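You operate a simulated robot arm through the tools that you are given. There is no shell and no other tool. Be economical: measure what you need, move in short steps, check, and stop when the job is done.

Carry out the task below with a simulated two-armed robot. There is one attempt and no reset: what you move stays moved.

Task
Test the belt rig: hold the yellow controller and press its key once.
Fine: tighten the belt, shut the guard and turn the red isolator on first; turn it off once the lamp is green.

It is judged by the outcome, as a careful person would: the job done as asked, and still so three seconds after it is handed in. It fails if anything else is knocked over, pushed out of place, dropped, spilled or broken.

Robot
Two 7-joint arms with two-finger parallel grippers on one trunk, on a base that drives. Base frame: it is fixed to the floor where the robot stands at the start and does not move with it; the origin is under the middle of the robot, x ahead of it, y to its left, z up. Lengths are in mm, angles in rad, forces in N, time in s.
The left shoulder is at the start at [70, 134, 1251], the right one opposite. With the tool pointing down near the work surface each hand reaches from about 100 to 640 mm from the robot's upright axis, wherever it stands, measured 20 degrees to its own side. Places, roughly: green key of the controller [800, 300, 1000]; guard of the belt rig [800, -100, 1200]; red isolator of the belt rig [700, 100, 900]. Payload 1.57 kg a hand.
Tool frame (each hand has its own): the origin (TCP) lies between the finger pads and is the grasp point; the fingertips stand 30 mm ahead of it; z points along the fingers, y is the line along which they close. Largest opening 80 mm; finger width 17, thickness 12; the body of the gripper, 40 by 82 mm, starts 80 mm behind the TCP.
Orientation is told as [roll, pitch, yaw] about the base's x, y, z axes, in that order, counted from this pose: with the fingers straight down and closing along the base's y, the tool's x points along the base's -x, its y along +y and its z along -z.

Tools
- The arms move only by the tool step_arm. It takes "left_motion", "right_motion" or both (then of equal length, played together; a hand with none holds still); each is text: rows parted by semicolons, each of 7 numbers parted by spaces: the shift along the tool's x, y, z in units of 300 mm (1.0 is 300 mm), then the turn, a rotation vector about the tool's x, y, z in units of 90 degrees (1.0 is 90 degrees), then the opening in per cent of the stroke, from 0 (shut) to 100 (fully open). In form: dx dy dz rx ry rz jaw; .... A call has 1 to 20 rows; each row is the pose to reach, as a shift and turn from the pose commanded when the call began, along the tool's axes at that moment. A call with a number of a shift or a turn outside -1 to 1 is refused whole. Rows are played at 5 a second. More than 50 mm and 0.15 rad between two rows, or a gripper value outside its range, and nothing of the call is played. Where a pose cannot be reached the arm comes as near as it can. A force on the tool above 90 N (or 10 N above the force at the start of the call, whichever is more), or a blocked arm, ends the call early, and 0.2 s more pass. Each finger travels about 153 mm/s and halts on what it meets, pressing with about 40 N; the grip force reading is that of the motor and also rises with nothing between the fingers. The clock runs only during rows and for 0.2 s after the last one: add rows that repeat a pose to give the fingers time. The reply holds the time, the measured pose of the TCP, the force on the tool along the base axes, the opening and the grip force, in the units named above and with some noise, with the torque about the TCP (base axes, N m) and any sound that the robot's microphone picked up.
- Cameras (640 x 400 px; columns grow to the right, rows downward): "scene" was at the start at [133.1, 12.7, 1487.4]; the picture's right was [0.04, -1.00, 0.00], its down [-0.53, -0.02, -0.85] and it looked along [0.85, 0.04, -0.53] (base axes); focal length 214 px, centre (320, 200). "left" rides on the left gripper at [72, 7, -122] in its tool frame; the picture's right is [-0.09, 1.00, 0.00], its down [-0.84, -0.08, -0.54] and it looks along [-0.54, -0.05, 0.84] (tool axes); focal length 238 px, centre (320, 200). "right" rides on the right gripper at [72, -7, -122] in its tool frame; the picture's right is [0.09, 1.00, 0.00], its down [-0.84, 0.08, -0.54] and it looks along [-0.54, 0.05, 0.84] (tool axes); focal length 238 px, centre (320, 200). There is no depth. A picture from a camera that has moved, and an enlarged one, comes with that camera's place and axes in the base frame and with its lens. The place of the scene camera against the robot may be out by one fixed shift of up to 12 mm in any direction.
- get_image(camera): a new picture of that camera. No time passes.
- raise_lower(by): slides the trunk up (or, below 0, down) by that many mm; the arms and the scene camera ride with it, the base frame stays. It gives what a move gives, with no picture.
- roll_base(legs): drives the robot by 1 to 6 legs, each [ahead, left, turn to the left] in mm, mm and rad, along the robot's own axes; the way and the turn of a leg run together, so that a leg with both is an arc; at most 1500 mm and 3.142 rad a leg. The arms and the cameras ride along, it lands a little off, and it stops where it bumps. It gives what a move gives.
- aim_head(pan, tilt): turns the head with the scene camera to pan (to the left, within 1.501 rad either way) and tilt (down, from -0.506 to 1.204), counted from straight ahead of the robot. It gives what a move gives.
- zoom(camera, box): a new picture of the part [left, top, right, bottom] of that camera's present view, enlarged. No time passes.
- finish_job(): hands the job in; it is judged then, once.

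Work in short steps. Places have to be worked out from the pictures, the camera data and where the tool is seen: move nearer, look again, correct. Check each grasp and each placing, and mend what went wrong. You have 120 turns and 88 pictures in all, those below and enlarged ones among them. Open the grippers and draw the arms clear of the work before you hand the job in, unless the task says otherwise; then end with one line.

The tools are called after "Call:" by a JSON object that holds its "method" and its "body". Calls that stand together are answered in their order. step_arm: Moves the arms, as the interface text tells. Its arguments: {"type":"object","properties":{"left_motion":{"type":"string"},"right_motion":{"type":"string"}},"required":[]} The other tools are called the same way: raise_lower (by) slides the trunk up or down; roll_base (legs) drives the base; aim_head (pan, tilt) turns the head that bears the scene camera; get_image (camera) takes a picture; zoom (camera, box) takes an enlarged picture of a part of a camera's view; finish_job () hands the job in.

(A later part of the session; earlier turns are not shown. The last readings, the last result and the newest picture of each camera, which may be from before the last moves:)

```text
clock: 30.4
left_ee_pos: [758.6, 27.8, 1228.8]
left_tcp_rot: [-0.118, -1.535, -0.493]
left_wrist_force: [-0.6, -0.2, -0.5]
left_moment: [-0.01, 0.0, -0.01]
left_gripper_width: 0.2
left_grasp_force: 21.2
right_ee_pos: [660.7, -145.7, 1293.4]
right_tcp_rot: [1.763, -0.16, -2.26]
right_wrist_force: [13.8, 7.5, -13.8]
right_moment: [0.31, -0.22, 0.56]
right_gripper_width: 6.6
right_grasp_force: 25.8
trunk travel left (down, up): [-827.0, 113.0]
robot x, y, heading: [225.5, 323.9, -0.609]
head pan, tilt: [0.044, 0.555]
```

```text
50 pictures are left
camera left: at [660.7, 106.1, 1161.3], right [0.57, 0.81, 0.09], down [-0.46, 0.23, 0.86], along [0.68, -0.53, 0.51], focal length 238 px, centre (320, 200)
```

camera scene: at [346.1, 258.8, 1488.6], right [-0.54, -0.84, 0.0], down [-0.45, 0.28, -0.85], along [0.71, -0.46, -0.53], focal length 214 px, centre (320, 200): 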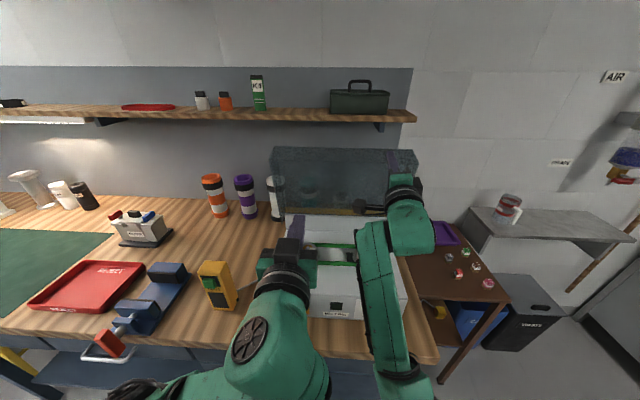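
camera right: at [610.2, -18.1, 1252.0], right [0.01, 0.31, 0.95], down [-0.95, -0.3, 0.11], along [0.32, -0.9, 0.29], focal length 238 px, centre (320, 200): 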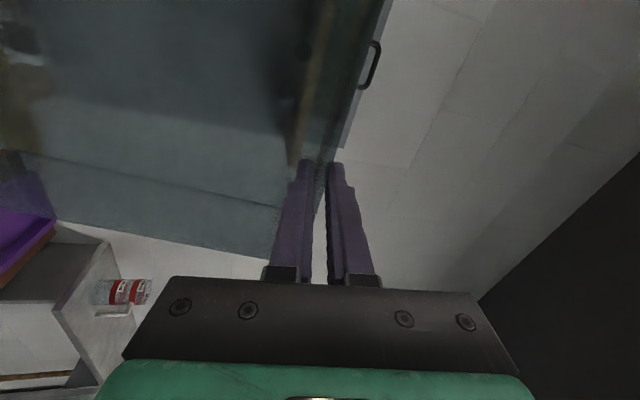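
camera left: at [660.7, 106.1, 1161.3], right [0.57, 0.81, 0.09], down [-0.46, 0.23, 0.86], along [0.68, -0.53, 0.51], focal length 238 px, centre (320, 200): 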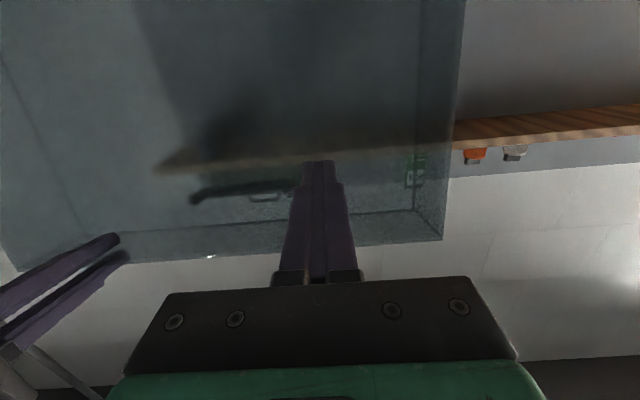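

The left finger is inside the guard. Now I open the right jaw and back it out.

Call:
{"method": "step_arm", "body": {"right_motion": "0 0 0 0 0 0 20; 0 0 0 0 0 0 40; 0 0 0 0 0 0 60; 0 0 -0.08 0 0 0 60; 0 0 -0.16 0 0 0 60; 0 0 -0.25 0 0 0 60; 0 0 -0.37 0 0 0 60; 0 0 -0.5 0 0 0 60"}}

Call:
{"method": "get_image", "body": {"camera": "scene"}}

Call:
{"method": "get_image", "body": {"camera": "left"}}

```text
clock: 31.7
left_ee_pos: [757.2, 24.9, 1228.6]
left_tcp_rot: [0.025, -1.534, -0.633]
left_wrist_force: [-0.2, 0.7, 0.2]
left_moment: [0.03, -0.01, 0.02]
left_gripper_width: 0.1
left_grasp_force: 21.5
right_ee_pos: [603.2, -140.0, 1296.7]
right_tcp_rot: [1.83, -0.341, -2.339]
right_wrist_force: [17.2, -8.0, -26.3]
right_moment: [0.37, -0.59, 0.5]
right_gripper_width: 71.5
right_grasp_force: 13.7
trunk travel left (down, up): [-827.0, 113.0]
robot x, y, heading: [225.4, 327.7, -0.61]
head pan, tilt: [0.044, 0.555]
stopped in row 6 (right hand): the arm was blocked; the commanded pose is now the measured one
```

```text
49 pictures are left
camera scene: at [343.1, 251.8, 1488.5], right [-0.54, -0.84, 0.0], down [-0.45, 0.29, -0.85], along [0.72, -0.45, -0.53], focal length 214 px, centre (320, 200)
```

scene: 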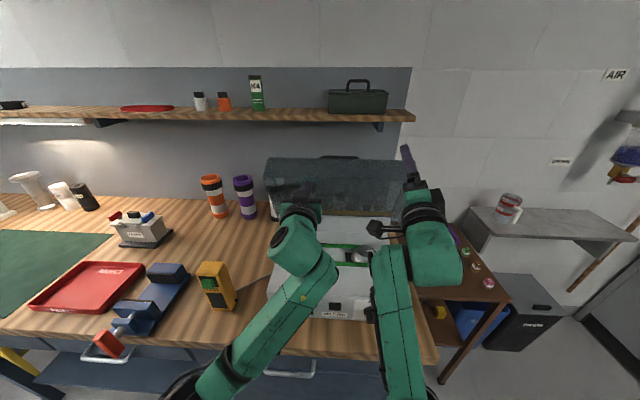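

```text
48 pictures are left
camera left: at [658.8, 101.8, 1161.3], right [0.57, 0.81, 0.09], down [-0.46, 0.23, 0.86], along [0.68, -0.53, 0.51], focal length 238 px, centre (320, 200)
```

left: 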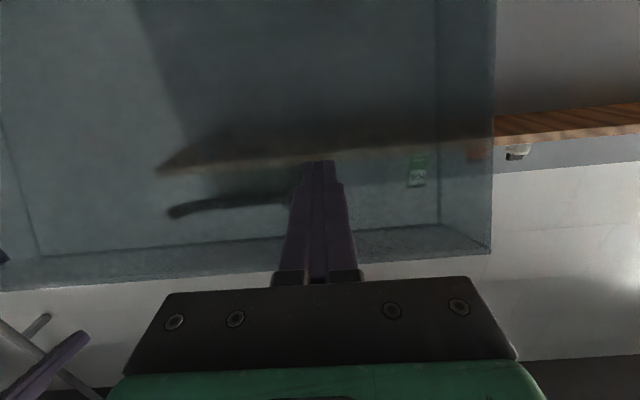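

The right hand got blocked with its jaw pushed; check its camera.

Call:
{"method": "get_image", "body": {"camera": "right"}}

Call:
{"method": "zoom", "body": {"camera": "scene", "box": [240, 120, 480, 270]}}

```text
47 pictures are left
camera right: at [557.4, -19.9, 1235.8], right [0.1, 0.47, 0.88], down [-0.95, -0.2, 0.22], along [0.28, -0.86, 0.43], focal length 238 px, centre (320, 200)
```

right: 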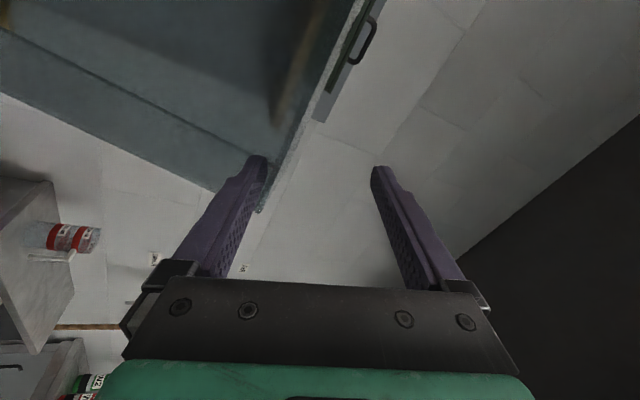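

```text
2.67 times, centred on (360, 195) of scene
camera zoom: at [343.1, 251.8, 1488.5], right [-0.54, -0.84, 0.0], down [-0.45, 0.29, -0.85], along [0.72, -0.45, -0.53], focal length 572 px, centre (213, 213)
```

zoom: 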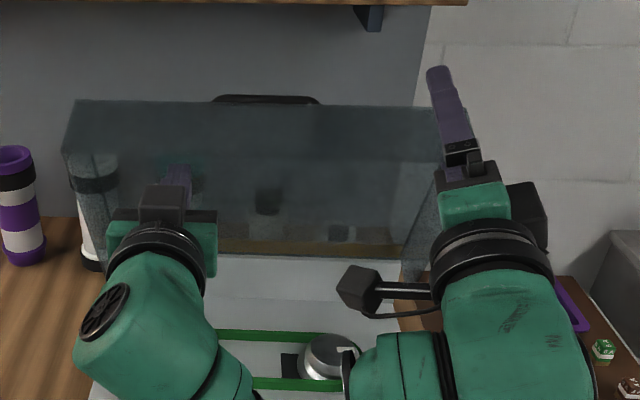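

The right hand's lower finger is still just inside the lip and supporting it. I lower it out, levelling the wrist, then back it away so the guard rests on the left finger.

Call:
{"method": "step_arm", "body": {"right_motion": "0.02 -0.044 -0.012 0.04 0 0 90; 0.042 -0.088 -0.024 0.08 0 0 90; 0.0625 -0.132 -0.036 0.12 0 0 90; 0.046 -0.113 -0.13 0.16 0 0 90; 0.029 -0.094 -0.23 0.2 0 0 90; 0.012 -0.075 -0.326 0.24 0 0 90; -0.004 -0.056 -0.42 0.28 0 0 90"}}

Call:
{"method": "zoom", "body": {"camera": "scene", "box": [200, 100, 520, 300]}}

```text
clock: 32.4
left_ee_pos: [758.0, 40.0, 1232.7]
left_tcp_rot: [-0.232, -1.538, -0.372]
left_wrist_force: [0.1, -0.8, -0.7]
left_moment: [-0.01, 0.02, 0.05]
left_gripper_width: 0.0
left_grasp_force: 21.2
right_ee_pos: [597.0, -136.2, 1282.1]
right_tcp_rot: [1.784, -0.508, -2.41]
right_wrist_force: [20.3, 26.4, -4.9]
right_moment: [0.89, -0.49, 1.15]
right_gripper_width: 60.9
right_grasp_force: 0.1
trunk travel left (down, up): [-827.0, 113.0]
robot x, y, heading: [231.0, 327.3, -0.604]
head pan, tilt: [0.044, 0.555]
stopped in row 3 (right hand): the arm was blocked; the commanded pose is now the measured one
```

```text
2.00 times, centred on (360, 200) of scene
camera zoom: at [343.2, 267.8, 1489.6], right [-0.53, -0.85, 0.01], down [-0.45, 0.28, -0.85], along [0.72, -0.46, -0.53], focal length 429 px, centre (240, 200)
```

zoom: 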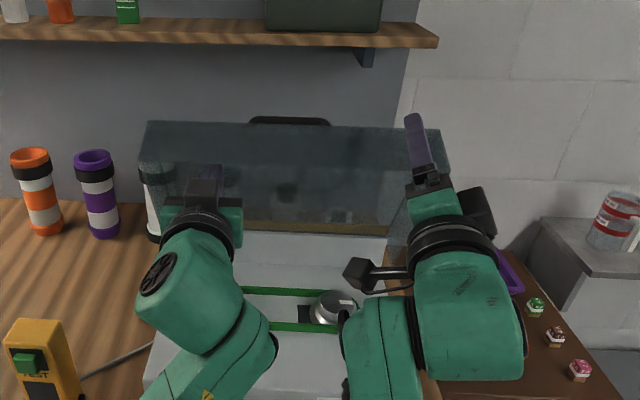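

The side force shows the right hand's inner finger pressing the guard's right side wall from inside. I shift it left, then straight back out.

Call:
{"method": "step_arm", "body": {"right_motion": "0.045 0.022 -0.004 0 0 0 80; 0.089 0.044 -0.007 0 0 0 80; 0.078 0.056 -0.07 0 0 0 80; 0.067 0.069 -0.136 0 0 0 80; 0.066 0.06 -0.2 0 0 0 80; 0.065 0.05 -0.277 0 0 0 80; 0.069 0.025 -0.385 0 0 0 80"}}

Call:
{"method": "zoom", "body": {"camera": "scene", "box": [200, 100, 520, 300]}}

```text
clock: 33.1
left_ee_pos: [758.4, 36.5, 1231.5]
left_tcp_rot: [-0.143, -1.538, -0.461]
left_wrist_force: [-0.5, 0.0, -0.3]
left_moment: [0.06, -0.01, 0.05]
left_gripper_width: 0.0
left_grasp_force: 21.7
right_ee_pos: [604.4, -136.1, 1276.2]
right_tcp_rot: [1.854, -0.673, -2.5]
right_wrist_force: [19.4, 18.7, -9.9]
right_moment: [0.79, -0.34, 1.05]
right_gripper_width: 55.2
right_grasp_force: 0.1
trunk travel left (down, up): [-827.0, 113.0]
robot x, y, heading: [230.0, 325.9, -0.602]
head pan, tilt: [0.044, 0.555]
stopped in row 3 (right hand): the arm was blocked; the commanded pose is now the measured one
```

```text
2.00 times, centred on (360, 200) of scene
camera zoom: at [343.4, 263.4, 1489.2], right [-0.53, -0.85, 0.0], down [-0.45, 0.28, -0.85], along [0.72, -0.45, -0.53], focal length 429 px, centre (240, 200)
```

zoom: 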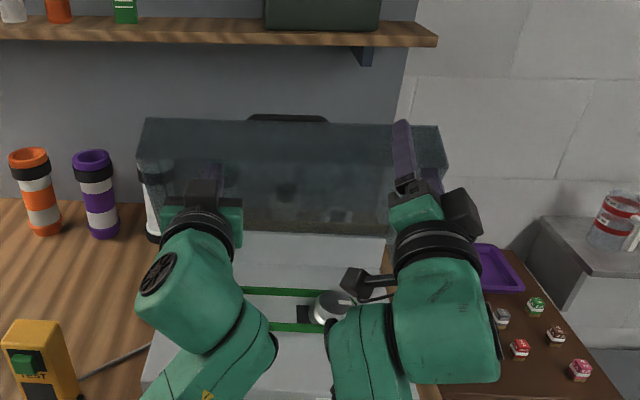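

Call:
{"method": "get_image", "body": {"camera": "right"}}

```text
43 pictures are left
camera right: at [559.2, -25.6, 1199.2], right [0.37, 0.62, 0.69], down [-0.89, 0.01, 0.46], along [0.28, -0.78, 0.56], focal length 238 px, centre (320, 200)
```

right: 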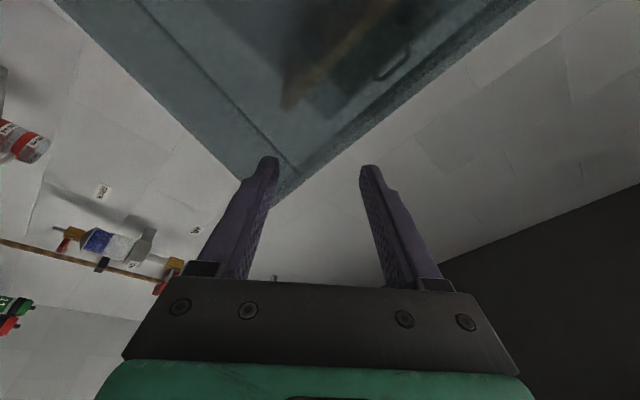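

The right fingertip sits inside the guard's right corner, pressing the wall. Rather than fight the arm, I shift the whole base 30 mm left and 50 mm back, which slides the finger out while the left finger keeps the guard supported.

Call:
{"method": "roll_base", "body": {"legs": [[0, 30, 0], [-50, 0, 0]]}}

Call:
{"method": "get_image", "body": {"camera": "right"}}

Call:
{"method": "get_image", "body": {"camera": "scene"}}

```text
clock: 34.4
left_ee_pos: [731.9, 82.0, 1231.6]
left_tcp_rot: [0.007, -1.54, -0.615]
left_wrist_force: [-0.2, -0.9, 0.3]
left_moment: [0.0, -0.02, 0.0]
left_gripper_width: 0.3
left_grasp_force: 21.4
right_ee_pos: [572.8, -93.1, 1276.7]
right_tcp_rot: [1.857, -0.67, -2.52]
right_wrist_force: [-0.1, -0.5, -1.1]
right_moment: [0.01, -0.04, -0.03]
right_gripper_width: 62.7
right_grasp_force: 0.0
trunk travel left (down, up): [-827.0, 113.0]
robot x, y, heading: [201.9, 377.2, -0.609]
head pan, tilt: [0.044, 0.555]
```

```text
42 pictures are left
camera right: at [530.1, 18.5, 1200.6], right [0.38, 0.62, 0.69], down [-0.89, 0.03, 0.46], along [0.26, -0.79, 0.56], focal length 238 px, centre (320, 200)
```

right: 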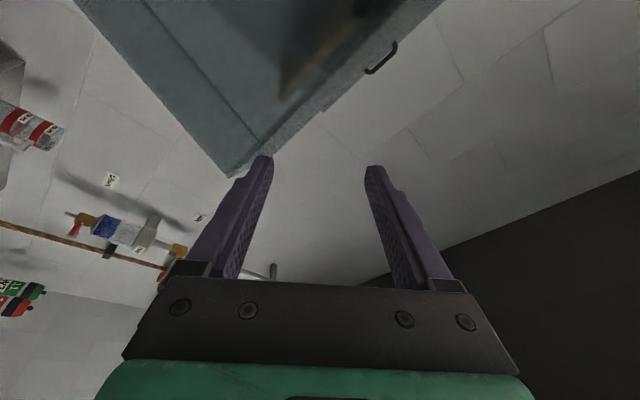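

```text
41 pictures are left
camera scene: at [317.2, 309.6, 1489.3], right [-0.53, -0.84, 0.0], down [-0.45, 0.28, -0.85], along [0.72, -0.45, -0.53], focal length 214 px, centre (320, 200)
```

scene: 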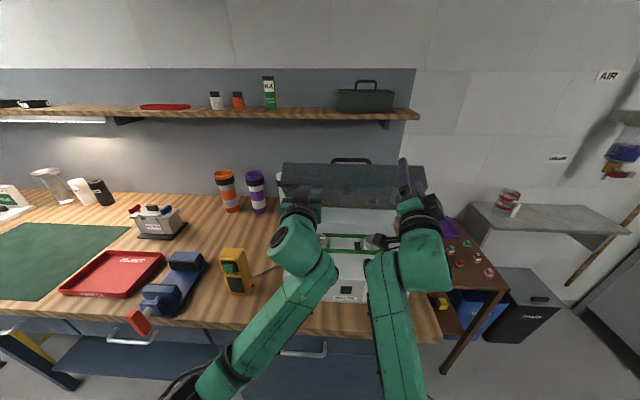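

Freed, with no force on either hand, so the guard holds its position by hinge friction. I withdraw the left hand downward and back.

Call:
{"method": "step_arm", "body": {"left_motion": "0.05 0 0 0 0 0 0; 0.11 0 -0.02 0 0 0 0; 0.11 0 -0.17 0 0 0 0; 0.11 0 -0.32 0 0 0 0; 0.11 0 -0.47 0 0 0 0; 0.11 0 -0.6 0 0 0 0", "right_motion": "0 0 -0.05 0 0 0 60; 0 0 -0.1 0 0 0 60; 0 0 -0.15 0 0 0 60; 0 0 -0.2 0 0 0 40; 0 0 -0.25 0 0 0 20; 0 0 -0.3 0 0 0 0"}}

Call:
{"method": "zoom", "body": {"camera": "scene", "box": [200, 100, 520, 300]}}

```text
clock: 35.4
left_ee_pos: [667.8, 124.1, 1205.8]
left_tcp_rot: [0.003, -1.549, -0.612]
left_wrist_force: [0.0, 0.8, 1.0]
left_moment: [0.03, 0.01, -0.01]
left_gripper_width: 0.3
left_grasp_force: 20.8
right_ee_pos: [526.0, -57.7, 1270.0]
right_tcp_rot: [1.961, -0.81, -2.609]
right_wrist_force: [-0.7, 0.0, 0.2]
right_moment: [-0.01, 0.01, 0.0]
right_gripper_width: 32.1
right_grasp_force: 0.1
trunk travel left (down, up): [-827.0, 113.0]
robot x, y, heading: [203.6, 378.7, -0.607]
head pan, tilt: [0.044, 0.555]
stopped in row 4 (right hand): the arm was blocked; the commanded pose is now the measured one
```

```text
2.00 times, centred on (360, 200) of scene
camera zoom: at [309.7, 314.8, 1490.3], right [-0.54, -0.84, 0.0], down [-0.44, 0.28, -0.85], along [0.72, -0.46, -0.52], focal length 429 px, centre (240, 200)
```

zoom: 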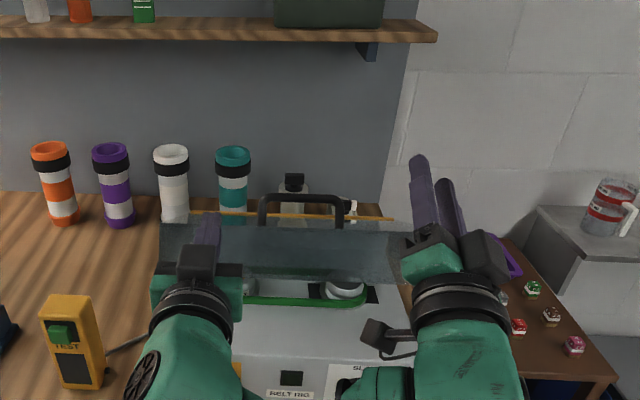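

The guard has come further down. I check with the left camera.

Call:
{"method": "get_image", "body": {"camera": "left"}}

Call:
{"method": "get_image", "body": {"camera": "right"}}

```text
39 pictures are left
camera left: at [570.0, 200.5, 1136.4], right [0.57, 0.82, 0.09], down [-0.47, 0.24, 0.85], along [0.67, -0.53, 0.52], focal length 238 px, centre (320, 200)
```

left: 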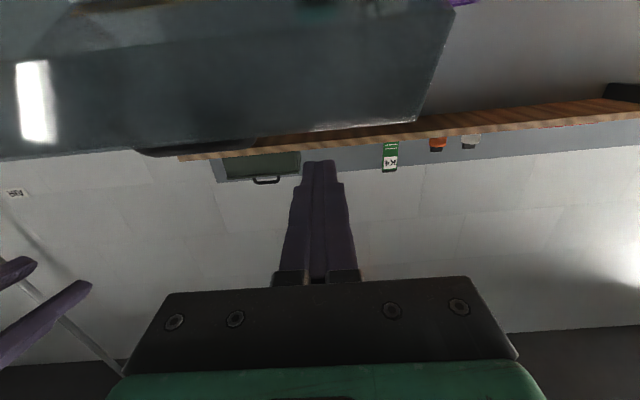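

```text
38 pictures are left
camera right: at [480.1, 42.0, 1181.8], right [0.44, 0.7, 0.57], down [-0.85, 0.11, 0.51], along [0.29, -0.71, 0.64], focal length 238 px, centre (320, 200)
```

right: 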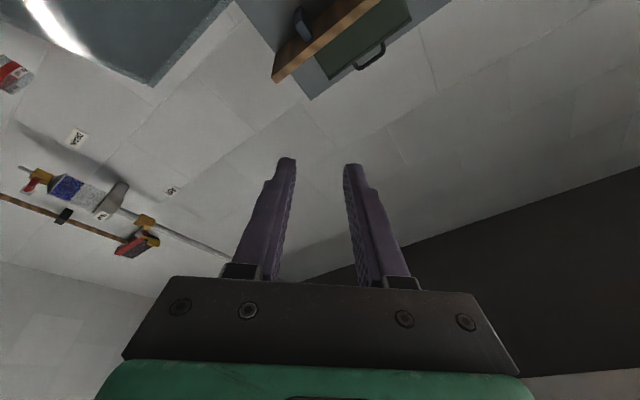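

The guard is slowly sinking by itself (damped hinge). I pull the left hand back out of its path and give it time to close.

Call:
{"method": "step_arm", "body": {"left_motion": "0 0 -0.15 0 0 0 0; 0 0 -0.3 0 0 0 0; 0 0 -0.4 0 0 0 0; 0 0 -0.4 0 0 0 0; 0 0 -0.4 0 0 0 0; 0 0 -0.4 0 0 0 0; 0 0 -0.4 0 0 0 0; 0 0 -0.4 0 0 0 0; 0 0 -0.4 0 0 0 0; 0 0 -0.4 0 0 0 0"}}

Call:
{"method": "zoom", "body": {"camera": "scene", "box": [200, 100, 520, 300]}}

```text
clock: 37.6
left_ee_pos: [594.9, 193.3, 1193.3]
left_tcp_rot: [0.874, -1.508, -1.419]
left_wrist_force: [-0.6, -0.4, 1.1]
left_moment: [-0.01, -0.01, 0.03]
left_gripper_width: 0.1
left_grasp_force: 21.4
right_ee_pos: [532.9, -61.2, 1268.7]
right_tcp_rot: [1.954, -0.811, -2.603]
right_wrist_force: [0.3, -0.3, -0.7]
right_moment: [0.02, 0.0, -0.01]
right_gripper_width: 31.9
right_grasp_force: 0.0
trunk travel left (down, up): [-827.0, 113.0]
robot x, y, heading: [205.8, 381.2, -0.614]
head pan, tilt: [0.044, 0.555]
```

```text
2.00 times, centred on (360, 200) of scene
camera zoom: at [315.7, 311.1, 1489.4], right [-0.53, -0.84, 0.0], down [-0.45, 0.28, -0.85], along [0.72, -0.45, -0.53], focal length 429 px, centre (240, 200)
```

zoom: 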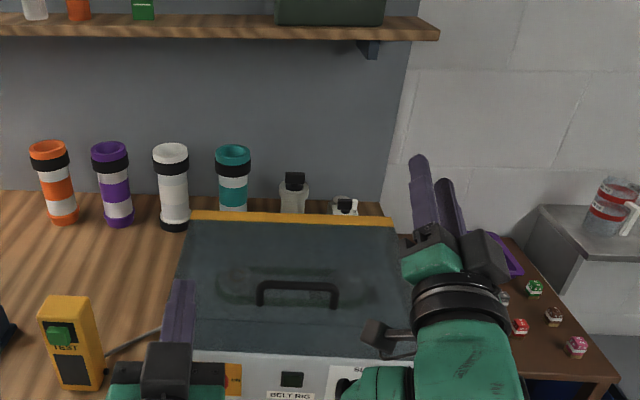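

The guard appears shut. I untwist the right wrist and bring that hand back to a plain 45° pose away from the rig.

Call:
{"method": "step_arm", "body": {"right_motion": "-0.026 0.019 0.009 0 0 -0.08 0; -0.052 0.038 0.018 0 0 -0.16 0; -0.077 0.057 0.026 0 0 -0.24 0; -0.103 0.076 0.035 0 0 -0.32 0; -0.129 0.095 0.044 0 0 -0.4 0; -0.129 0.095 0.044 0 0 -0.4 0"}}

Call:
{"method": "step_arm", "body": {"right_motion": "0 0 0 0 0.08 0 0; 0 0 -0.05 0 0.16 0 0; 0 0 -0.1 0 0.24 0 0; 0 0 -0.15 0 0.32 0 0; 0 0 -0.2 0 0.4 0 0; 0 0 -0.25 0 0.48 0 0; 0 0 -0.3 0 0.56 0 0; 0 0 -0.35 0 0.64 0 0; 0 0 -0.35 0 0.67 0 0"}}

Call:
{"method": "get_image", "body": {"camera": "scene"}}

```text
clock: 39.0
left_ee_pos: [594.5, 193.5, 1192.2]
left_tcp_rot: [0.866, -1.503, -1.417]
left_wrist_force: [0.1, 0.2, -1.0]
left_moment: [0.01, 0.0, 0.02]
left_gripper_width: 0.0
left_grasp_force: 21.2
right_ee_pos: [528.9, -65.9, 1316.8]
right_tcp_rot: [2.809, -1.294, 2.737]
right_wrist_force: [-0.4, 0.1, 0.0]
right_moment: [-0.01, 0.03, 0.0]
right_gripper_width: 0.0
right_grasp_force: 21.7
trunk travel left (down, up): [-827.0, 113.0]
robot x, y, heading: [204.4, 375.2, -0.605]
head pan, tilt: [0.044, 0.555]
```

```text
clock: 41.2
left_ee_pos: [591.8, 189.6, 1189.6]
left_tcp_rot: [0.887, -1.493, -1.444]
left_wrist_force: [0.4, 0.1, -0.8]
left_moment: [-0.03, 0.0, 0.01]
left_gripper_width: 0.0
left_grasp_force: 21.4
right_ee_pos: [501.8, -60.1, 1209.4]
right_tcp_rot: [0.042, -0.821, -0.814]
right_wrist_force: [1.0, -0.7, -0.2]
right_moment: [0.04, 0.01, 0.01]
right_gripper_width: 0.0
right_grasp_force: 21.6
right hand out of reach, approached as far as the arm can: row 6, 7, 8, 9
trunk travel left (down, up): [-827.0, 113.0]
robot x, y, heading: [206.3, 378.4, -0.611]
head pan, tilt: [0.044, 0.555]
stopped in row 9 (right hand): the arm was blocked; the commanded pose is now the measured one
```

```text
36 pictures are left
camera scene: at [315.7, 310.9, 1489.4], right [-0.53, -0.84, 0.0], down [-0.45, 0.28, -0.85], along [0.72, -0.45, -0.53], focal length 214 px, centre (320, 200)
```

scene: 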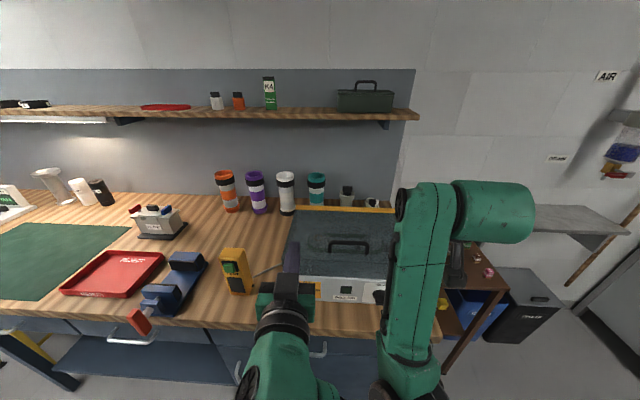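

Guard shut. I drive 150 mm left and 60 mm back so that isolator and controller sit comfortably in front of both arms.

Call:
{"method": "roll_base", "body": {"legs": [[0, 150, 0], [-60, 0, 0]]}}

Call:
{"method": "raise_lower", "body": {"by": -150}}

Call:
{"method": "get_image", "body": {"camera": "right"}}

Call:
{"method": "get_image", "body": {"camera": "scene"}}

```text
clock: 43.1
left_ee_pos: [632.9, 342.4, 1185.3]
left_tcp_rot: [0.836, -1.488, -1.394]
left_wrist_force: [0.4, -0.1, -0.4]
left_moment: [0.02, -0.03, -0.01]
left_gripper_width: 0.0
left_grasp_force: 21.1
right_ee_pos: [541.6, 93.7, 1205.4]
right_tcp_rot: [0.041, -0.817, -0.814]
right_wrist_force: [0.2, -0.2, -0.5]
right_moment: [0.03, 0.04, 0.02]
right_gripper_width: 0.0
right_grasp_force: 21.2
trunk travel left (down, up): [-827.0, 113.0]
robot x, y, heading: [242.3, 537.4, -0.612]
head pan, tilt: [0.044, 0.555]
```

```text
clock: 44.9
left_ee_pos: [629.6, 345.5, 1038.0]
left_tcp_rot: [0.876, -1.492, -1.434]
left_wrist_force: [0.1, 0.2, 0.0]
left_moment: [-0.01, 0.02, 0.0]
left_gripper_width: 0.1
left_grasp_force: 21.1
right_ee_pos: [538.0, 97.1, 1057.2]
right_tcp_rot: [0.038, -0.821, -0.813]
right_wrist_force: [-0.2, 0.2, 0.8]
right_moment: [0.0, 0.01, 0.03]
right_gripper_width: 0.1
right_grasp_force: 21.1
trunk travel left (down, up): [-677.0, 263.0]
robot x, y, heading: [245.5, 534.3, -0.608]
head pan, tilt: [0.044, 0.555]
```

```text
35 pictures are left
camera right: at [434.5, 188.7, 1087.8], right [0.66, 0.75, -0.04], down [0.16, -0.09, 0.98], along [0.73, -0.66, -0.18], focal length 238 px, centre (320, 200)
```

right: 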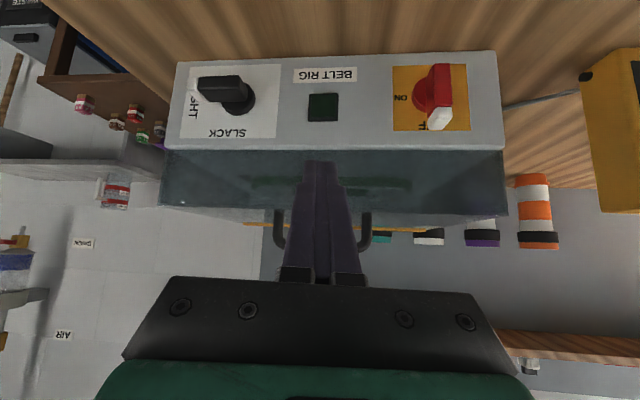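

```text
34 pictures are left
camera scene: at [353.2, 468.3, 1339.5], right [-0.54, -0.84, 0.0], down [-0.44, 0.28, -0.85], along [0.72, -0.46, -0.53], focal length 214 px, centre (320, 200)
```

scene: 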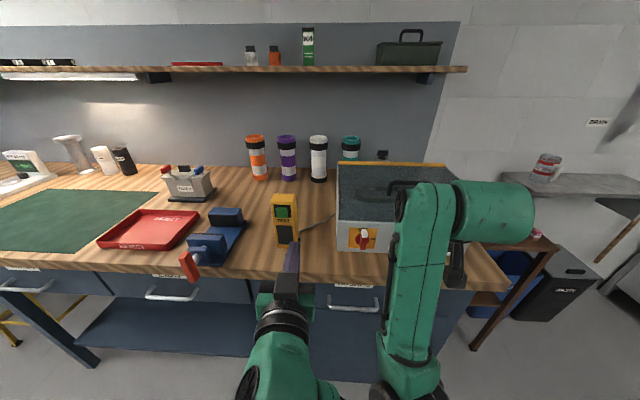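

Rig seen well; lamp still dark. I bring the right fingertip to the upper left of the red isolator lever (axis ≈ F 565, L -90, z 946 in the present frame), straightening the yaw.

Call:
{"method": "step_arm", "body": {"right_motion": "0.034 0.11 0.026 -0.024 0 -0.022 0; 0.068 0.221 0.051 -0.048 0 -0.044 0; 0.103 0.331 0.077 -0.071 0 -0.066 0; 0.137 0.442 0.103 -0.095 0 -0.0886 0; 0.137 0.442 0.103 -0.095 0 -0.0886 0"}}

Call:
{"method": "zoom", "body": {"camera": "right", "box": [200, 50, 440, 200]}}

```text
clock: 46.0
left_ee_pos: [630.3, 346.2, 1038.2]
left_tcp_rot: [0.876, -1.492, -1.433]
left_wrist_force: [0.0, 0.1, 0.3]
left_moment: [0.02, 0.01, -0.01]
left_gripper_width: 0.0
left_grasp_force: 21.5
right_ee_pos: [619.9, 150.3, 1065.4]
right_tcp_rot: [-0.124, -0.97, -0.561]
right_wrist_force: [0.1, -0.4, -0.9]
right_moment: [-0.01, 0.01, 0.0]
right_gripper_width: 0.2
right_grasp_force: 21.4
trunk travel left (down, up): [-677.0, 263.0]
robot x, y, heading: [244.1, 538.5, -0.611]
head pan, tilt: [0.044, 0.555]
stopped in row 5 (right hand): the arm was blocked; the commanded pose is now the measured one
```

```text
2.67 times, centred on (320, 125) of right
camera zoom: at [503.7, 232.9, 1074.4], right [0.57, 0.81, -0.15], down [0.11, 0.1, 0.99], along [0.82, -0.58, -0.03], focal length 636 px, centre (320, 400)
```

zoom: 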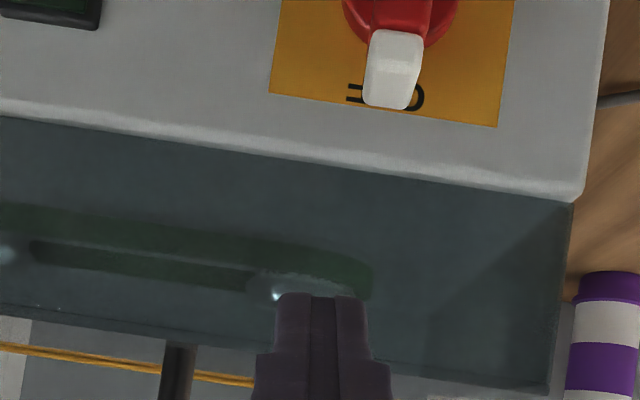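

The right arm was blocked without tool force; I look at the scene for link contacts.

Call:
{"method": "get_image", "body": {"camera": "scene"}}

```text
32 pictures are left
camera scene: at [353.4, 467.8, 1339.4], right [-0.54, -0.84, 0.0], down [-0.44, 0.28, -0.85], along [0.72, -0.46, -0.53], focal length 214 px, centre (320, 200)
```

scene: 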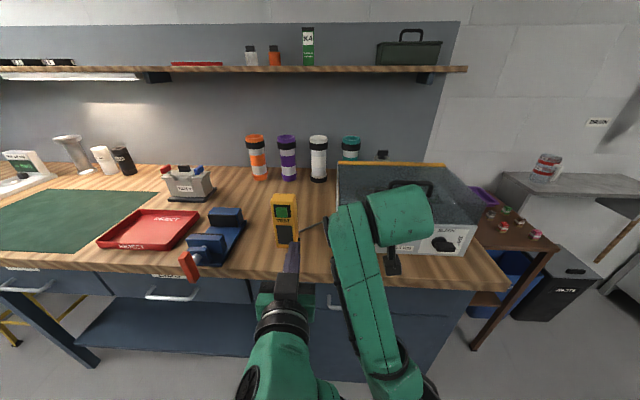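

The right arm is now elbow-down, which suits a horizontal tool. I level the right hand (pointing forward) and bring the fingertip just in front of the lever's upper left.

Call:
{"method": "step_arm", "body": {"right_motion": "0.05 0.03 0.02 -0.007 -0.068 0.0105 0; 0.1 0.06 0.045 -0.014 -0.136 0.021 0; 0.16 0.09 0.07 -0.022 -0.204 0.0315 0; 0.22 0.12 0.09 -0.029 -0.272 0.042 0; 0.285 0.14 0.115 -0.036 -0.34 0.0525 0; 0.285 0.14 0.115 -0.036 -0.34 0.0525 0"}}

Call:
{"method": "get_image", "body": {"camera": "right"}}

```text
clock: 47.4
left_ee_pos: [629.4, 345.6, 1038.6]
left_tcp_rot: [0.875, -1.493, -1.432]
left_wrist_force: [-0.4, -0.1, -0.3]
left_moment: [0.03, -0.03, 0.01]
left_gripper_width: 0.1
left_grasp_force: 21.7
right_ee_pos: [627.2, 193.9, 971.1]
right_tcp_rot: [0.429, -1.498, -1.059]
right_wrist_force: [-0.8, 0.5, -0.1]
right_moment: [0.03, 0.02, 0.01]
right_gripper_width: 0.2
right_grasp_force: 21.3
trunk travel left (down, up): [-677.0, 263.0]
robot x, y, heading: [246.7, 534.8, -0.613]
head pan, tilt: [0.044, 0.555]
```

```text
31 pictures are left
camera right: at [521.6, 265.2, 907.5], right [0.58, 0.81, -0.06], down [-0.36, 0.33, 0.87], along [0.73, -0.49, 0.48], focal length 238 px, centre (320, 200)
```

right: 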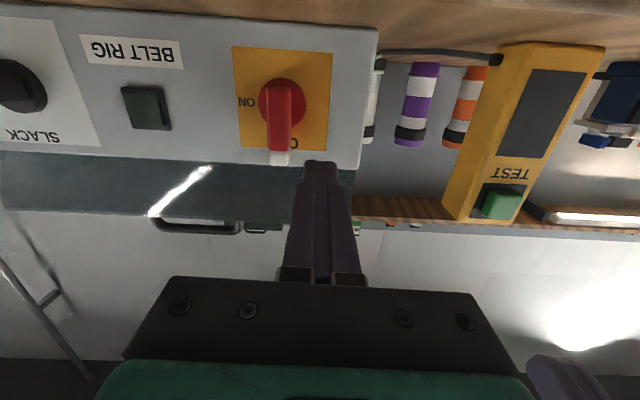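

Lever located: axis ≈ L -90, z 941, front F 562. I advance the finger beside its top, sweep right and then push down.

Call:
{"method": "step_arm", "body": {"right_motion": "0.015 0 0.055 0 0 0 0; 0.029 0 0.11 0 0 0 0; 0.029 -0.03 0.11 0 0 0 0; 0.029 -0.05 0.11 0 0 0 0; 0.029 -0.07 0.11 0 0 0 0; 0.029 -0.09 0.11 0 0 0 0; 0.029 -0.105 0.11 0 0 0 0; 0.029 -0.12 0.11 0 0 0 0; 0.045 -0.12 0.11 0 0 0 0; 0.06 -0.12 0.11 0 0 0 0"}}

Call:
{"method": "zoom", "body": {"camera": "right", "box": [160, 20, 480, 220]}}

```text
clock: 49.6
left_ee_pos: [629.7, 345.6, 1038.6]
left_tcp_rot: [0.886, -1.492, -1.445]
left_wrist_force: [0.1, -0.1, 0.9]
left_moment: [-0.01, 0.0, -0.01]
left_gripper_width: 0.0
left_grasp_force: 21.5
right_ee_pos: [629.9, 147.5, 953.6]
right_tcp_rot: [0.47, -1.504, -1.1]
right_wrist_force: [3.8, -5.2, 14.2]
right_moment: [-0.32, -0.29, -0.08]
right_gripper_width: 0.0
right_grasp_force: 21.0
trunk travel left (down, up): [-677.0, 263.0]
robot x, y, heading: [240.9, 538.0, -0.614]
head pan, tilt: [0.044, 0.555]
```

```text
2.00 times, centred on (320, 120) of right
camera zoom: at [525.1, 217.3, 888.6], right [0.58, 0.81, -0.06], down [-0.37, 0.33, 0.87], along [0.72, -0.49, 0.49], focal length 477 px, centre (320, 360)
```

zoom: 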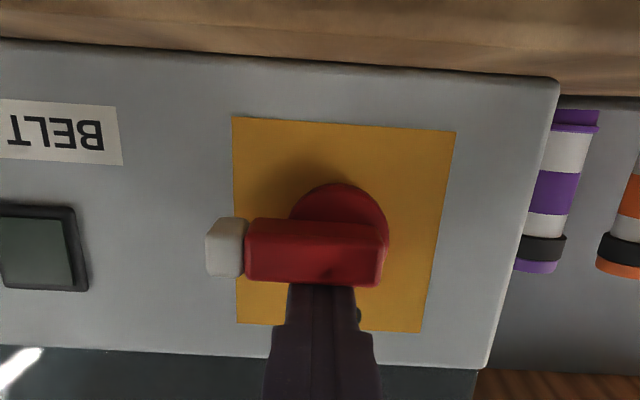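

The isolator is essentially at ON; a final small press to its stop, then I draw the hand back.

Call:
{"method": "step_arm", "body": {"right_motion": "0.01 0 0 0 0 0 0; 0.018 0 0 0 0 0 0; 0.018 0 0 0 0 0 0; -0.03 0 0 0 0 0 0; -0.03 0 -0.08 0 0 0 0; -0.03 -0.1 -0.2 0 0 0 0"}}

Call:
{"method": "get_image", "body": {"camera": "right"}}

```text
clock: 51.0
left_ee_pos: [627.3, 347.5, 1039.0]
left_tcp_rot: [0.897, -1.492, -1.456]
left_wrist_force: [-0.1, -0.1, -0.2]
left_moment: [-0.02, 0.04, -0.02]
left_gripper_width: 0.0
left_grasp_force: 21.3
right_ee_pos: [564.1, 161.8, 963.1]
right_tcp_rot: [0.491, -1.494, -1.12]
right_wrist_force: [0.0, 0.2, -0.2]
right_moment: [-0.01, -0.01, 0.01]
right_gripper_width: 0.0
right_grasp_force: 21.6
trunk travel left (down, up): [-677.0, 263.0]
robot x, y, heading: [241.7, 537.9, -0.607]
head pan, tilt: [0.044, 0.555]
```

```text
29 pictures are left
camera right: at [459.5, 231.7, 899.1], right [0.58, 0.81, -0.06], down [-0.36, 0.32, 0.87], along [0.73, -0.49, 0.48], focal length 238 px, centre (320, 200)
```

right: 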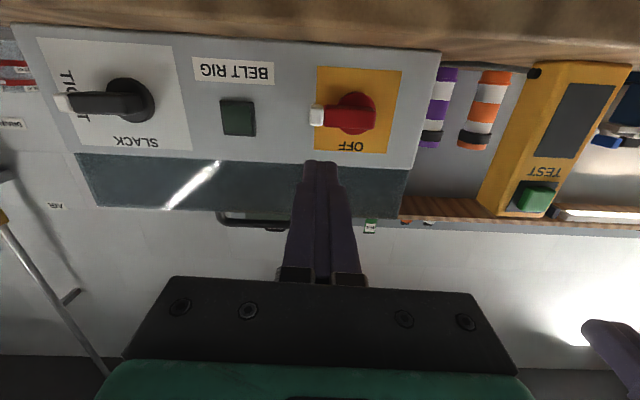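

Tension TIGHT, isolator ON, guard shut. Now the controller: view from the left hand.

Call:
{"method": "get_image", "body": {"camera": "left"}}

Call:
{"method": "zoom", "body": {"camera": "scene", "box": [220, 170, 380, 290]}}

```text
28 pictures are left
camera left: at [527.5, 423.1, 973.3], right [0.53, 0.84, 0.15], down [-0.49, 0.16, 0.86], along [0.69, -0.53, 0.49], focal length 238 px, centre (320, 200)
```

left: 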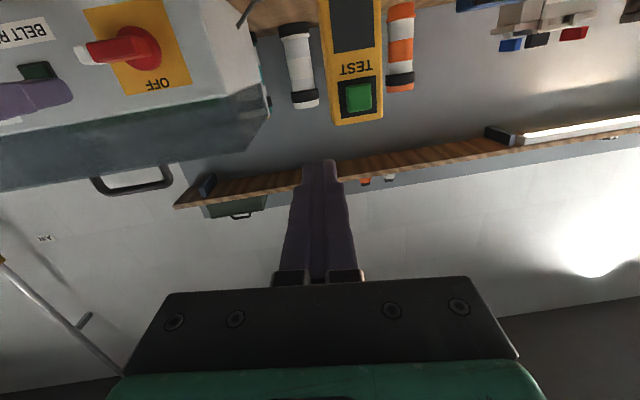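

```text
3.33 times, centred on (300, 230) of scene
camera zoom: at [351.0, 469.3, 1339.5], right [-0.54, -0.84, 0.0], down [-0.44, 0.28, -0.85], along [0.72, -0.46, -0.53], focal length 715 px, centre (387, 100)
```

zoom: 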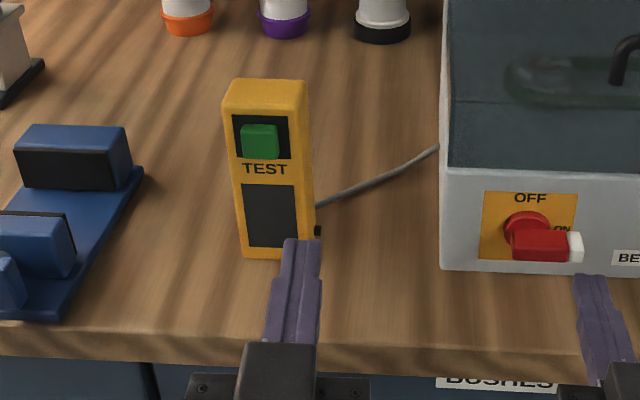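

Key triangulated at F 593, L 120, z 1012; the controller is about 58 wide, 38 deep, square to me, top ≈ 1035. Plan: left hand grips its sides from above (tool down), right hand presses the key horizontally. I bring the left hand to tool-down above it.

Call:
{"method": "step_arm", "body": {"left_motion": "-0.034 0.017 0.041 0 0.087 0 0; -0.067 0.033 0.082 0 0.174 0 0; -0.1 0.05 0.123 0 0.26 0 0; -0.135 0.067 0.164 0 0.347 0 0; -0.168 0.083 0.205 0 0.433 0 0; -0.2 0.1 0.245 0 0.52 0 0; -0.235 0.117 0.286 0 0.607 0 20; -0.27 0.133 0.327 0 0.693 0 40; -0.3 0.15 0.368 0 0.78 0 60; -0.335 0.167 0.41 0 0.865 0 80; -0.37 0.183 0.45 0 0.95 0 100; -0.37 0.183 0.45 0 0.95 0 100"}}

Call:
{"method": "get_image", "body": {"camera": "left"}}

Call:
{"method": "get_image", "body": {"camera": "scene"}}

```text
clock: 51.6
left_ee_pos: [667.0, 355.7, 1026.1]
left_tcp_rot: [0.726, -1.128, -1.227]
left_wrist_force: [0.4, 0.2, -0.1]
left_moment: [0.01, 0.05, 0.0]
left_gripper_width: 0.0
left_grasp_force: 21.2
right_ee_pos: [568.3, 158.0, 962.6]
right_tcp_rot: [0.408, -1.496, -1.038]
right_wrist_force: [-0.2, 0.0, -0.6]
right_moment: [-0.02, 0.0, -0.01]
right_gripper_width: 0.0
right_grasp_force: 21.0
trunk travel left (down, up): [-677.0, 263.0]
robot x, y, heading: [241.8, 537.6, -0.614]
head pan, tilt: [0.044, 0.555]
stopped in row 3 (left hand): the arm was blocked; the commanded pose is now the measured one
```

```text
26 pictures are left
camera left: at [557.1, 440.4, 1002.0], right [0.51, 0.78, 0.37], down [-0.38, -0.18, 0.91], along [0.77, -0.61, 0.2], focal length 238 px, centre (320, 200)
```

left: 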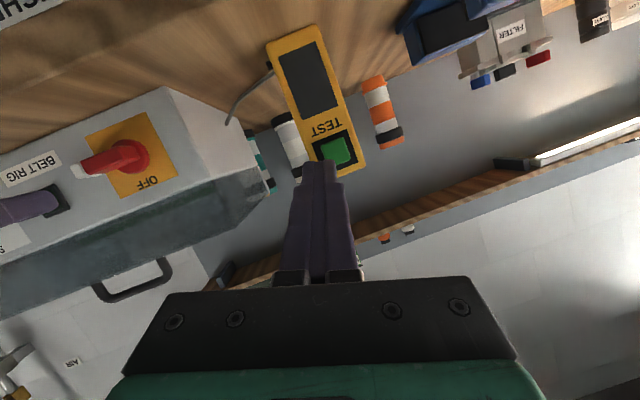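

```text
25 pictures are left
camera scene: at [355.4, 468.0, 1339.2], right [-0.54, -0.84, 0.0], down [-0.45, 0.28, -0.85], along [0.72, -0.46, -0.53], focal length 214 px, centre (320, 200)
```

scene: 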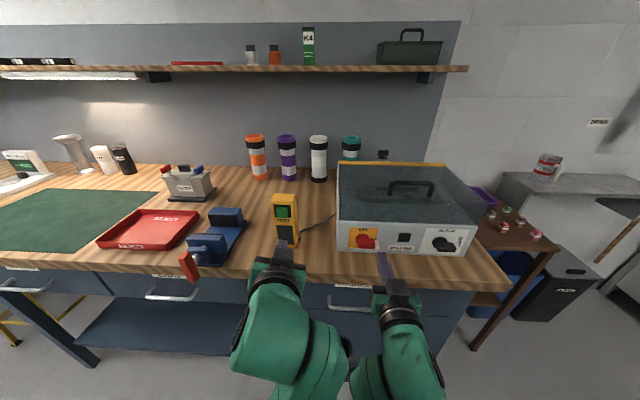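

The elbows of the two arms look to be in each other's way, and the left arm is elbow-down. I return the left hand up and outward to its original tool-down posture relative to the robot.

Call:
{"method": "step_arm", "body": {"left_motion": "-0.062 0.077 -0.046 0 0 0 0; -0.125 0.154 -0.093 0 0 0 0; -0.187 0.231 -0.14 0 0 0 0; -0.249 0.308 -0.186 0 0 0 0; -0.274 0.338 -0.205 0.018 0.076 -0.012 0; -0.299 0.369 -0.223 0.037 0.151 -0.023 0; -0.324 0.4 -0.242 0.055 0.227 -0.035 0; -0.349 0.43 -0.26 0.073 0.303 -0.047 0; -0.374 0.461 -0.279 0.092 0.379 -0.059 0; -0.398 0.492 -0.298 0.11 0.454 -0.07 0; -0.423 0.523 -0.316 0.128 0.53 -0.082 0; -0.448 0.553 -0.335 0.146 0.606 -0.094 0; -0.473 0.584 -0.353 0.165 0.681 -0.105 0; -0.498 0.615 -0.372 0.183 0.757 -0.117 0; -0.498 0.615 -0.372 0.183 0.757 -0.117 0"}}

Call:
{"method": "get_image", "body": {"camera": "scene"}}

```text
clock: 52.4
left_ee_pos: [685.2, 412.0, 1078.6]
left_tcp_rot: [0.99, -0.995, -1.412]
left_wrist_force: [-1.2, -0.8, 0.0]
left_moment: [-0.02, 0.0, 0.01]
left_gripper_width: 0.2
left_grasp_force: 21.3
right_ee_pos: [567.2, 159.0, 962.7]
right_tcp_rot: [0.428, -1.498, -1.056]
right_wrist_force: [-0.2, -0.8, -0.4]
right_moment: [0.04, -0.03, 0.02]
right_gripper_width: 0.1
right_grasp_force: 21.3
trunk travel left (down, up): [-677.0, 263.0]
robot x, y, heading: [243.5, 536.7, -0.615]
head pan, tilt: [0.044, 0.555]
stopped in row 3 (left hand): the arm was blocked; the commanded pose is now the measured one
```

```text
24 pictures are left
camera scene: at [353.4, 468.2, 1339.4], right [-0.54, -0.84, 0.0], down [-0.44, 0.28, -0.85], along [0.72, -0.46, -0.53], focal length 214 px, centre (320, 200)
```

scene: 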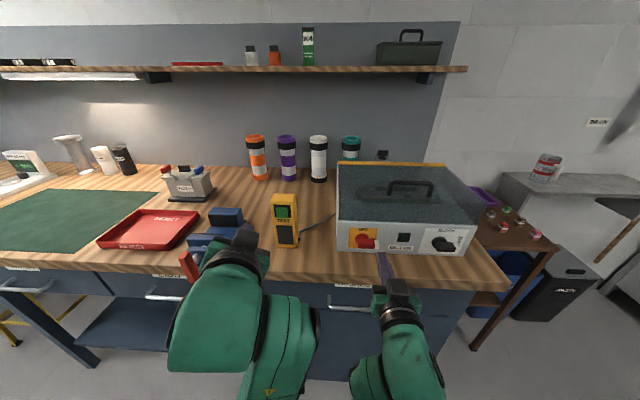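

The block comes from the folded elbow itself, so I extend the left arm forward and up over the bench instead, where it has freedom.

Call:
{"method": "step_arm", "body": {"left_motion": "-0.1 0.043 0.057 0 0 0 0; -0.2 0.086 0.114 0 0 0 0; -0.3 0.129 0.172 0 0 0 0; -0.4 0.172 0.229 0 0 0 0; -0.502 0.215 0.286 0 0 0 0; -0.502 0.215 0.286 0 0 0 0"}}

```text
clock: 53.8
left_ee_pos: [804.8, 352.8, 1208.8]
left_tcp_rot: [0.991, -0.995, -1.414]
left_wrist_force: [0.6, -0.8, -0.1]
left_moment: [0.04, 0.01, -0.03]
left_gripper_width: 0.2
left_grasp_force: 21.5
right_ee_pos: [566.4, 159.4, 963.3]
right_tcp_rot: [0.43, -1.498, -1.061]
right_wrist_force: [-0.3, -1.2, 0.5]
right_moment: [-0.03, 0.01, 0.05]
right_gripper_width: 0.0
right_grasp_force: 21.0
trunk travel left (down, up): [-677.0, 263.0]
robot x, y, heading: [246.3, 537.9, -0.613]
head pan, tilt: [0.044, 0.555]
```

That worked. Now rotate it to tool-down there.

Call:
{"method": "step_arm", "body": {"left_motion": "0 0 0 0.03 0.075 -0.0126 0; 0 0 0 0.06 0.15 -0.025 0; 0 0 0 0.09 0.225 -0.038 0; 0 0 0 0.12 0.3 -0.05 0; 0 0 0 0.15 0.375 -0.063 0; 0 0 0 0.181 0.45 -0.076 20; 0 0 0 0.211 0.525 -0.088 40; 0 0 0 0.241 0.6 -0.1 60; 0 0 0 0.271 0.675 -0.113 80; 0 0 0 0.301 0.75 -0.126 100; 0 0 0 0.301 0.75 -0.126 100"}}

Call:
{"method": "get_image", "body": {"camera": "left"}}

Call:
{"method": "get_image", "body": {"camera": "scene"}}

```text
clock: 56.2
left_ee_pos: [804.4, 379.5, 1192.5]
left_tcp_rot: [0.063, -0.16, -0.606]
left_wrist_force: [-0.2, 0.0, -0.9]
left_moment: [-0.01, 0.04, 0.01]
left_gripper_width: 79.9
left_grasp_force: 0.1
left hand out of reach, approached as far as the arm can: row 5, 6, 8, 9, 10, 11
right_ee_pos: [567.4, 159.1, 963.8]
right_tcp_rot: [0.421, -1.497, -1.05]
right_wrist_force: [-1.0, 0.0, -0.4]
right_moment: [0.01, 0.02, -0.02]
right_gripper_width: 0.1
right_grasp_force: 21.2
trunk travel left (down, up): [-677.0, 263.0]
robot x, y, heading: [243.0, 534.0, -0.612]
head pan, tilt: [0.044, 0.555]
```

```text
23 pictures are left
camera left: at [729.0, 430.7, 1302.1], right [0.63, 0.77, 0.08], down [0.54, -0.51, 0.66], along [0.55, -0.38, -0.75], focal length 238 px, centre (320, 200)
```

left: 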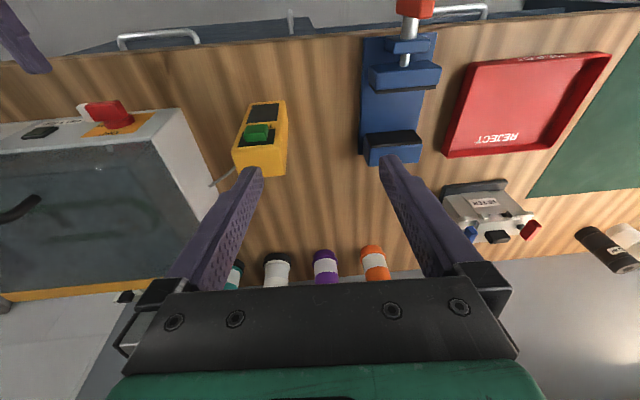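

```text
22 pictures are left
camera scene: at [354.1, 468.1, 1339.3], right [-0.54, -0.84, 0.0], down [-0.45, 0.28, -0.85], along [0.72, -0.46, -0.53], focal length 214 px, centre (320, 200)
```

scene: 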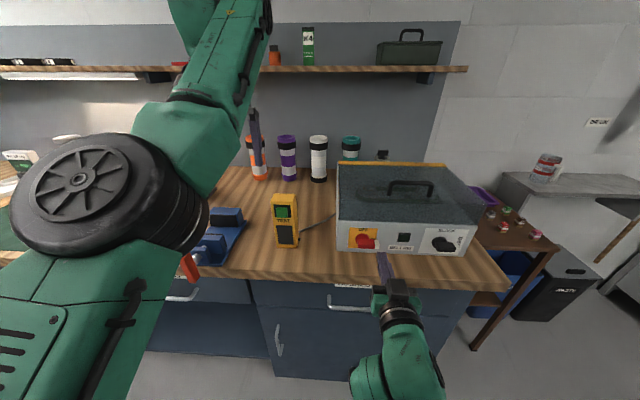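

The left arm is now elbow-up and nearly tool-down. The controller's top spans F 601–642 around L 121. I move above it and level the tool.

Call:
{"method": "step_arm", "body": {"left_motion": "-0.035 -0.053 0.078 0.008 0.02 0 100; -0.07 -0.106 0.156 0.016 0.04 0 100; -0.105 -0.16 0.233 0.024 0.06 0 100; -0.14 -0.213 0.311 0.032 0.08 0 100; -0.174 -0.266 0.389 0.04 0.1 0 100; -0.174 -0.266 0.389 0.04 0.1 0 100"}}

Call:
{"method": "get_image", "body": {"camera": "left"}}

```text
clock: 57.6
left_ee_pos: [802.8, 325.8, 1110.8]
left_tcp_rot: [-0.019, -0.075, -0.56]
left_wrist_force: [0.4, 0.2, 0.0]
left_moment: [0.01, -0.01, 0.03]
left_gripper_width: 80.2
left_grasp_force: 0.1
left hand out of reach, approached as far as the arm can: row 1, 2, 3, 4, 5, 6
right_ee_pos: [565.8, 159.4, 962.2]
right_tcp_rot: [0.433, -1.498, -1.063]
right_wrist_force: [0.0, 0.8, 0.1]
right_moment: [0.03, 0.0, 0.01]
right_gripper_width: 0.0
right_grasp_force: 21.1
trunk travel left (down, up): [-677.0, 263.0]
robot x, y, heading: [242.9, 538.7, -0.615]
head pan, tilt: [0.044, 0.555]
```

```text
21 pictures are left
camera left: at [739.3, 376.1, 1227.3], right [0.61, 0.79, -0.01], down [0.64, -0.48, 0.61], along [0.47, -0.38, -0.8], focal length 238 px, centre (320, 200)
```

left: 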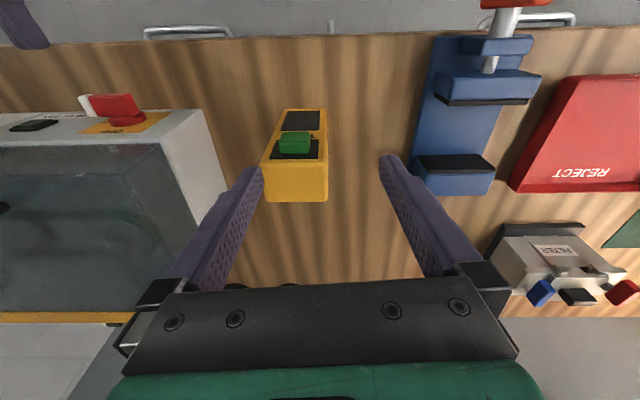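

The left arm is at its reach limit, so I'll drive closer; first I lift the right hand clear of the isolator lever and shift it left.

Call:
{"method": "step_arm", "body": {"right_motion": "-0.08 0.02 0 0 0 0 0; -0.167 0.06 0 0 0 0 0; -0.167 0.15 0 0 0 0 0; -0.167 0.24 0 0 0 0 0; -0.167 0.333 0 0 0 0 0; -0.167 0.333 0 0 0 0 0"}}

Call:
{"method": "roll_base", "body": {"legs": [[50, 40, 0]]}}

```text
clock: 58.6
left_ee_pos: [803.1, 323.7, 1110.5]
left_tcp_rot: [-0.022, -0.075, -0.561]
left_wrist_force: [-0.5, -0.3, -1.7]
left_moment: [-0.01, -0.01, 0.0]
left_gripper_width: 80.1
left_grasp_force: 0.0
right_ee_pos: [599.9, 205.0, 997.1]
right_tcp_rot: [-1.238, -1.415, 0.636]
right_wrist_force: [0.2, -0.3, -0.5]
right_moment: [-0.01, -0.02, -0.03]
right_gripper_width: 0.0
right_grasp_force: 21.6
trunk travel left (down, up): [-677.0, 263.0]
robot x, y, heading: [239.4, 534.3, -0.609]
head pan, tilt: [0.044, 0.555]
stopped in row 4 (right hand): the arm was blocked; the commanded pose is now the measured one
```

```text
clock: 59.5
left_ee_pos: [866.9, 327.8, 1111.4]
left_tcp_rot: [-0.019, -0.078, -0.561]
left_wrist_force: [0.2, 0.3, -0.3]
left_moment: [0.0, -0.03, -0.01]
left_gripper_width: 79.9
left_grasp_force: 0.0
right_ee_pos: [664.2, 208.5, 998.5]
right_tcp_rot: [-1.251, -1.415, 0.644]
right_wrist_force: [0.1, 0.2, 0.4]
right_moment: [-0.01, -0.02, -0.01]
right_gripper_width: 0.0
right_grasp_force: 21.3
trunk travel left (down, up): [-677.0, 263.0]
robot x, y, heading: [305.6, 539.6, -0.614]
head pan, tilt: [0.044, 0.555]
```

Now in reach: body centre ≈ F 571, L 81. I centre the left hand above it, correcting yaw and pitch.

Call:
{"method": "step_arm", "body": {"left_motion": "0.01 -0.07 0.02 0 0.017 0.011 100; 0.02 -0.14 0.04 0 0.033 0.021 100; 0.039 -0.22 0.067 0 0.05 0.032 100; 0.039 -0.22 0.067 0 0.05 0.032 100"}}

Call:
{"method": "get_image", "body": {"camera": "left"}}

```text
clock: 60.5
left_ee_pos: [820.5, 281.9, 1088.9]
left_tcp_rot: [-0.02, 0.001, -0.612]
left_wrist_force: [0.2, -0.4, 0.1]
left_moment: [0.0, 0.01, 0.0]
left_gripper_width: 80.0
left_grasp_force: 0.1
left hand out of reach, approached as far as the arm can: row 2, 3, 4
right_ee_pos: [666.6, 208.6, 997.4]
right_tcp_rot: [-1.246, -1.413, 0.642]
right_wrist_force: [1.3, -0.3, 0.0]
right_moment: [-0.01, 0.02, -0.01]
right_gripper_width: 0.1
right_grasp_force: 20.7
trunk travel left (down, up): [-677.0, 263.0]
robot x, y, heading: [305.9, 539.8, -0.614]
head pan, tilt: [0.044, 0.555]
```

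```text
20 pictures are left
camera left: at [766.7, 330.9, 1210.4], right [0.65, 0.76, -0.02], down [0.65, -0.54, 0.54], along [0.4, -0.36, -0.84], focal length 238 px, centre (320, 200)
```

left: 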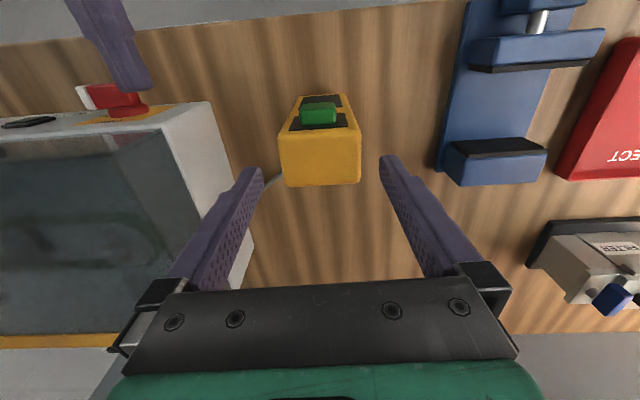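

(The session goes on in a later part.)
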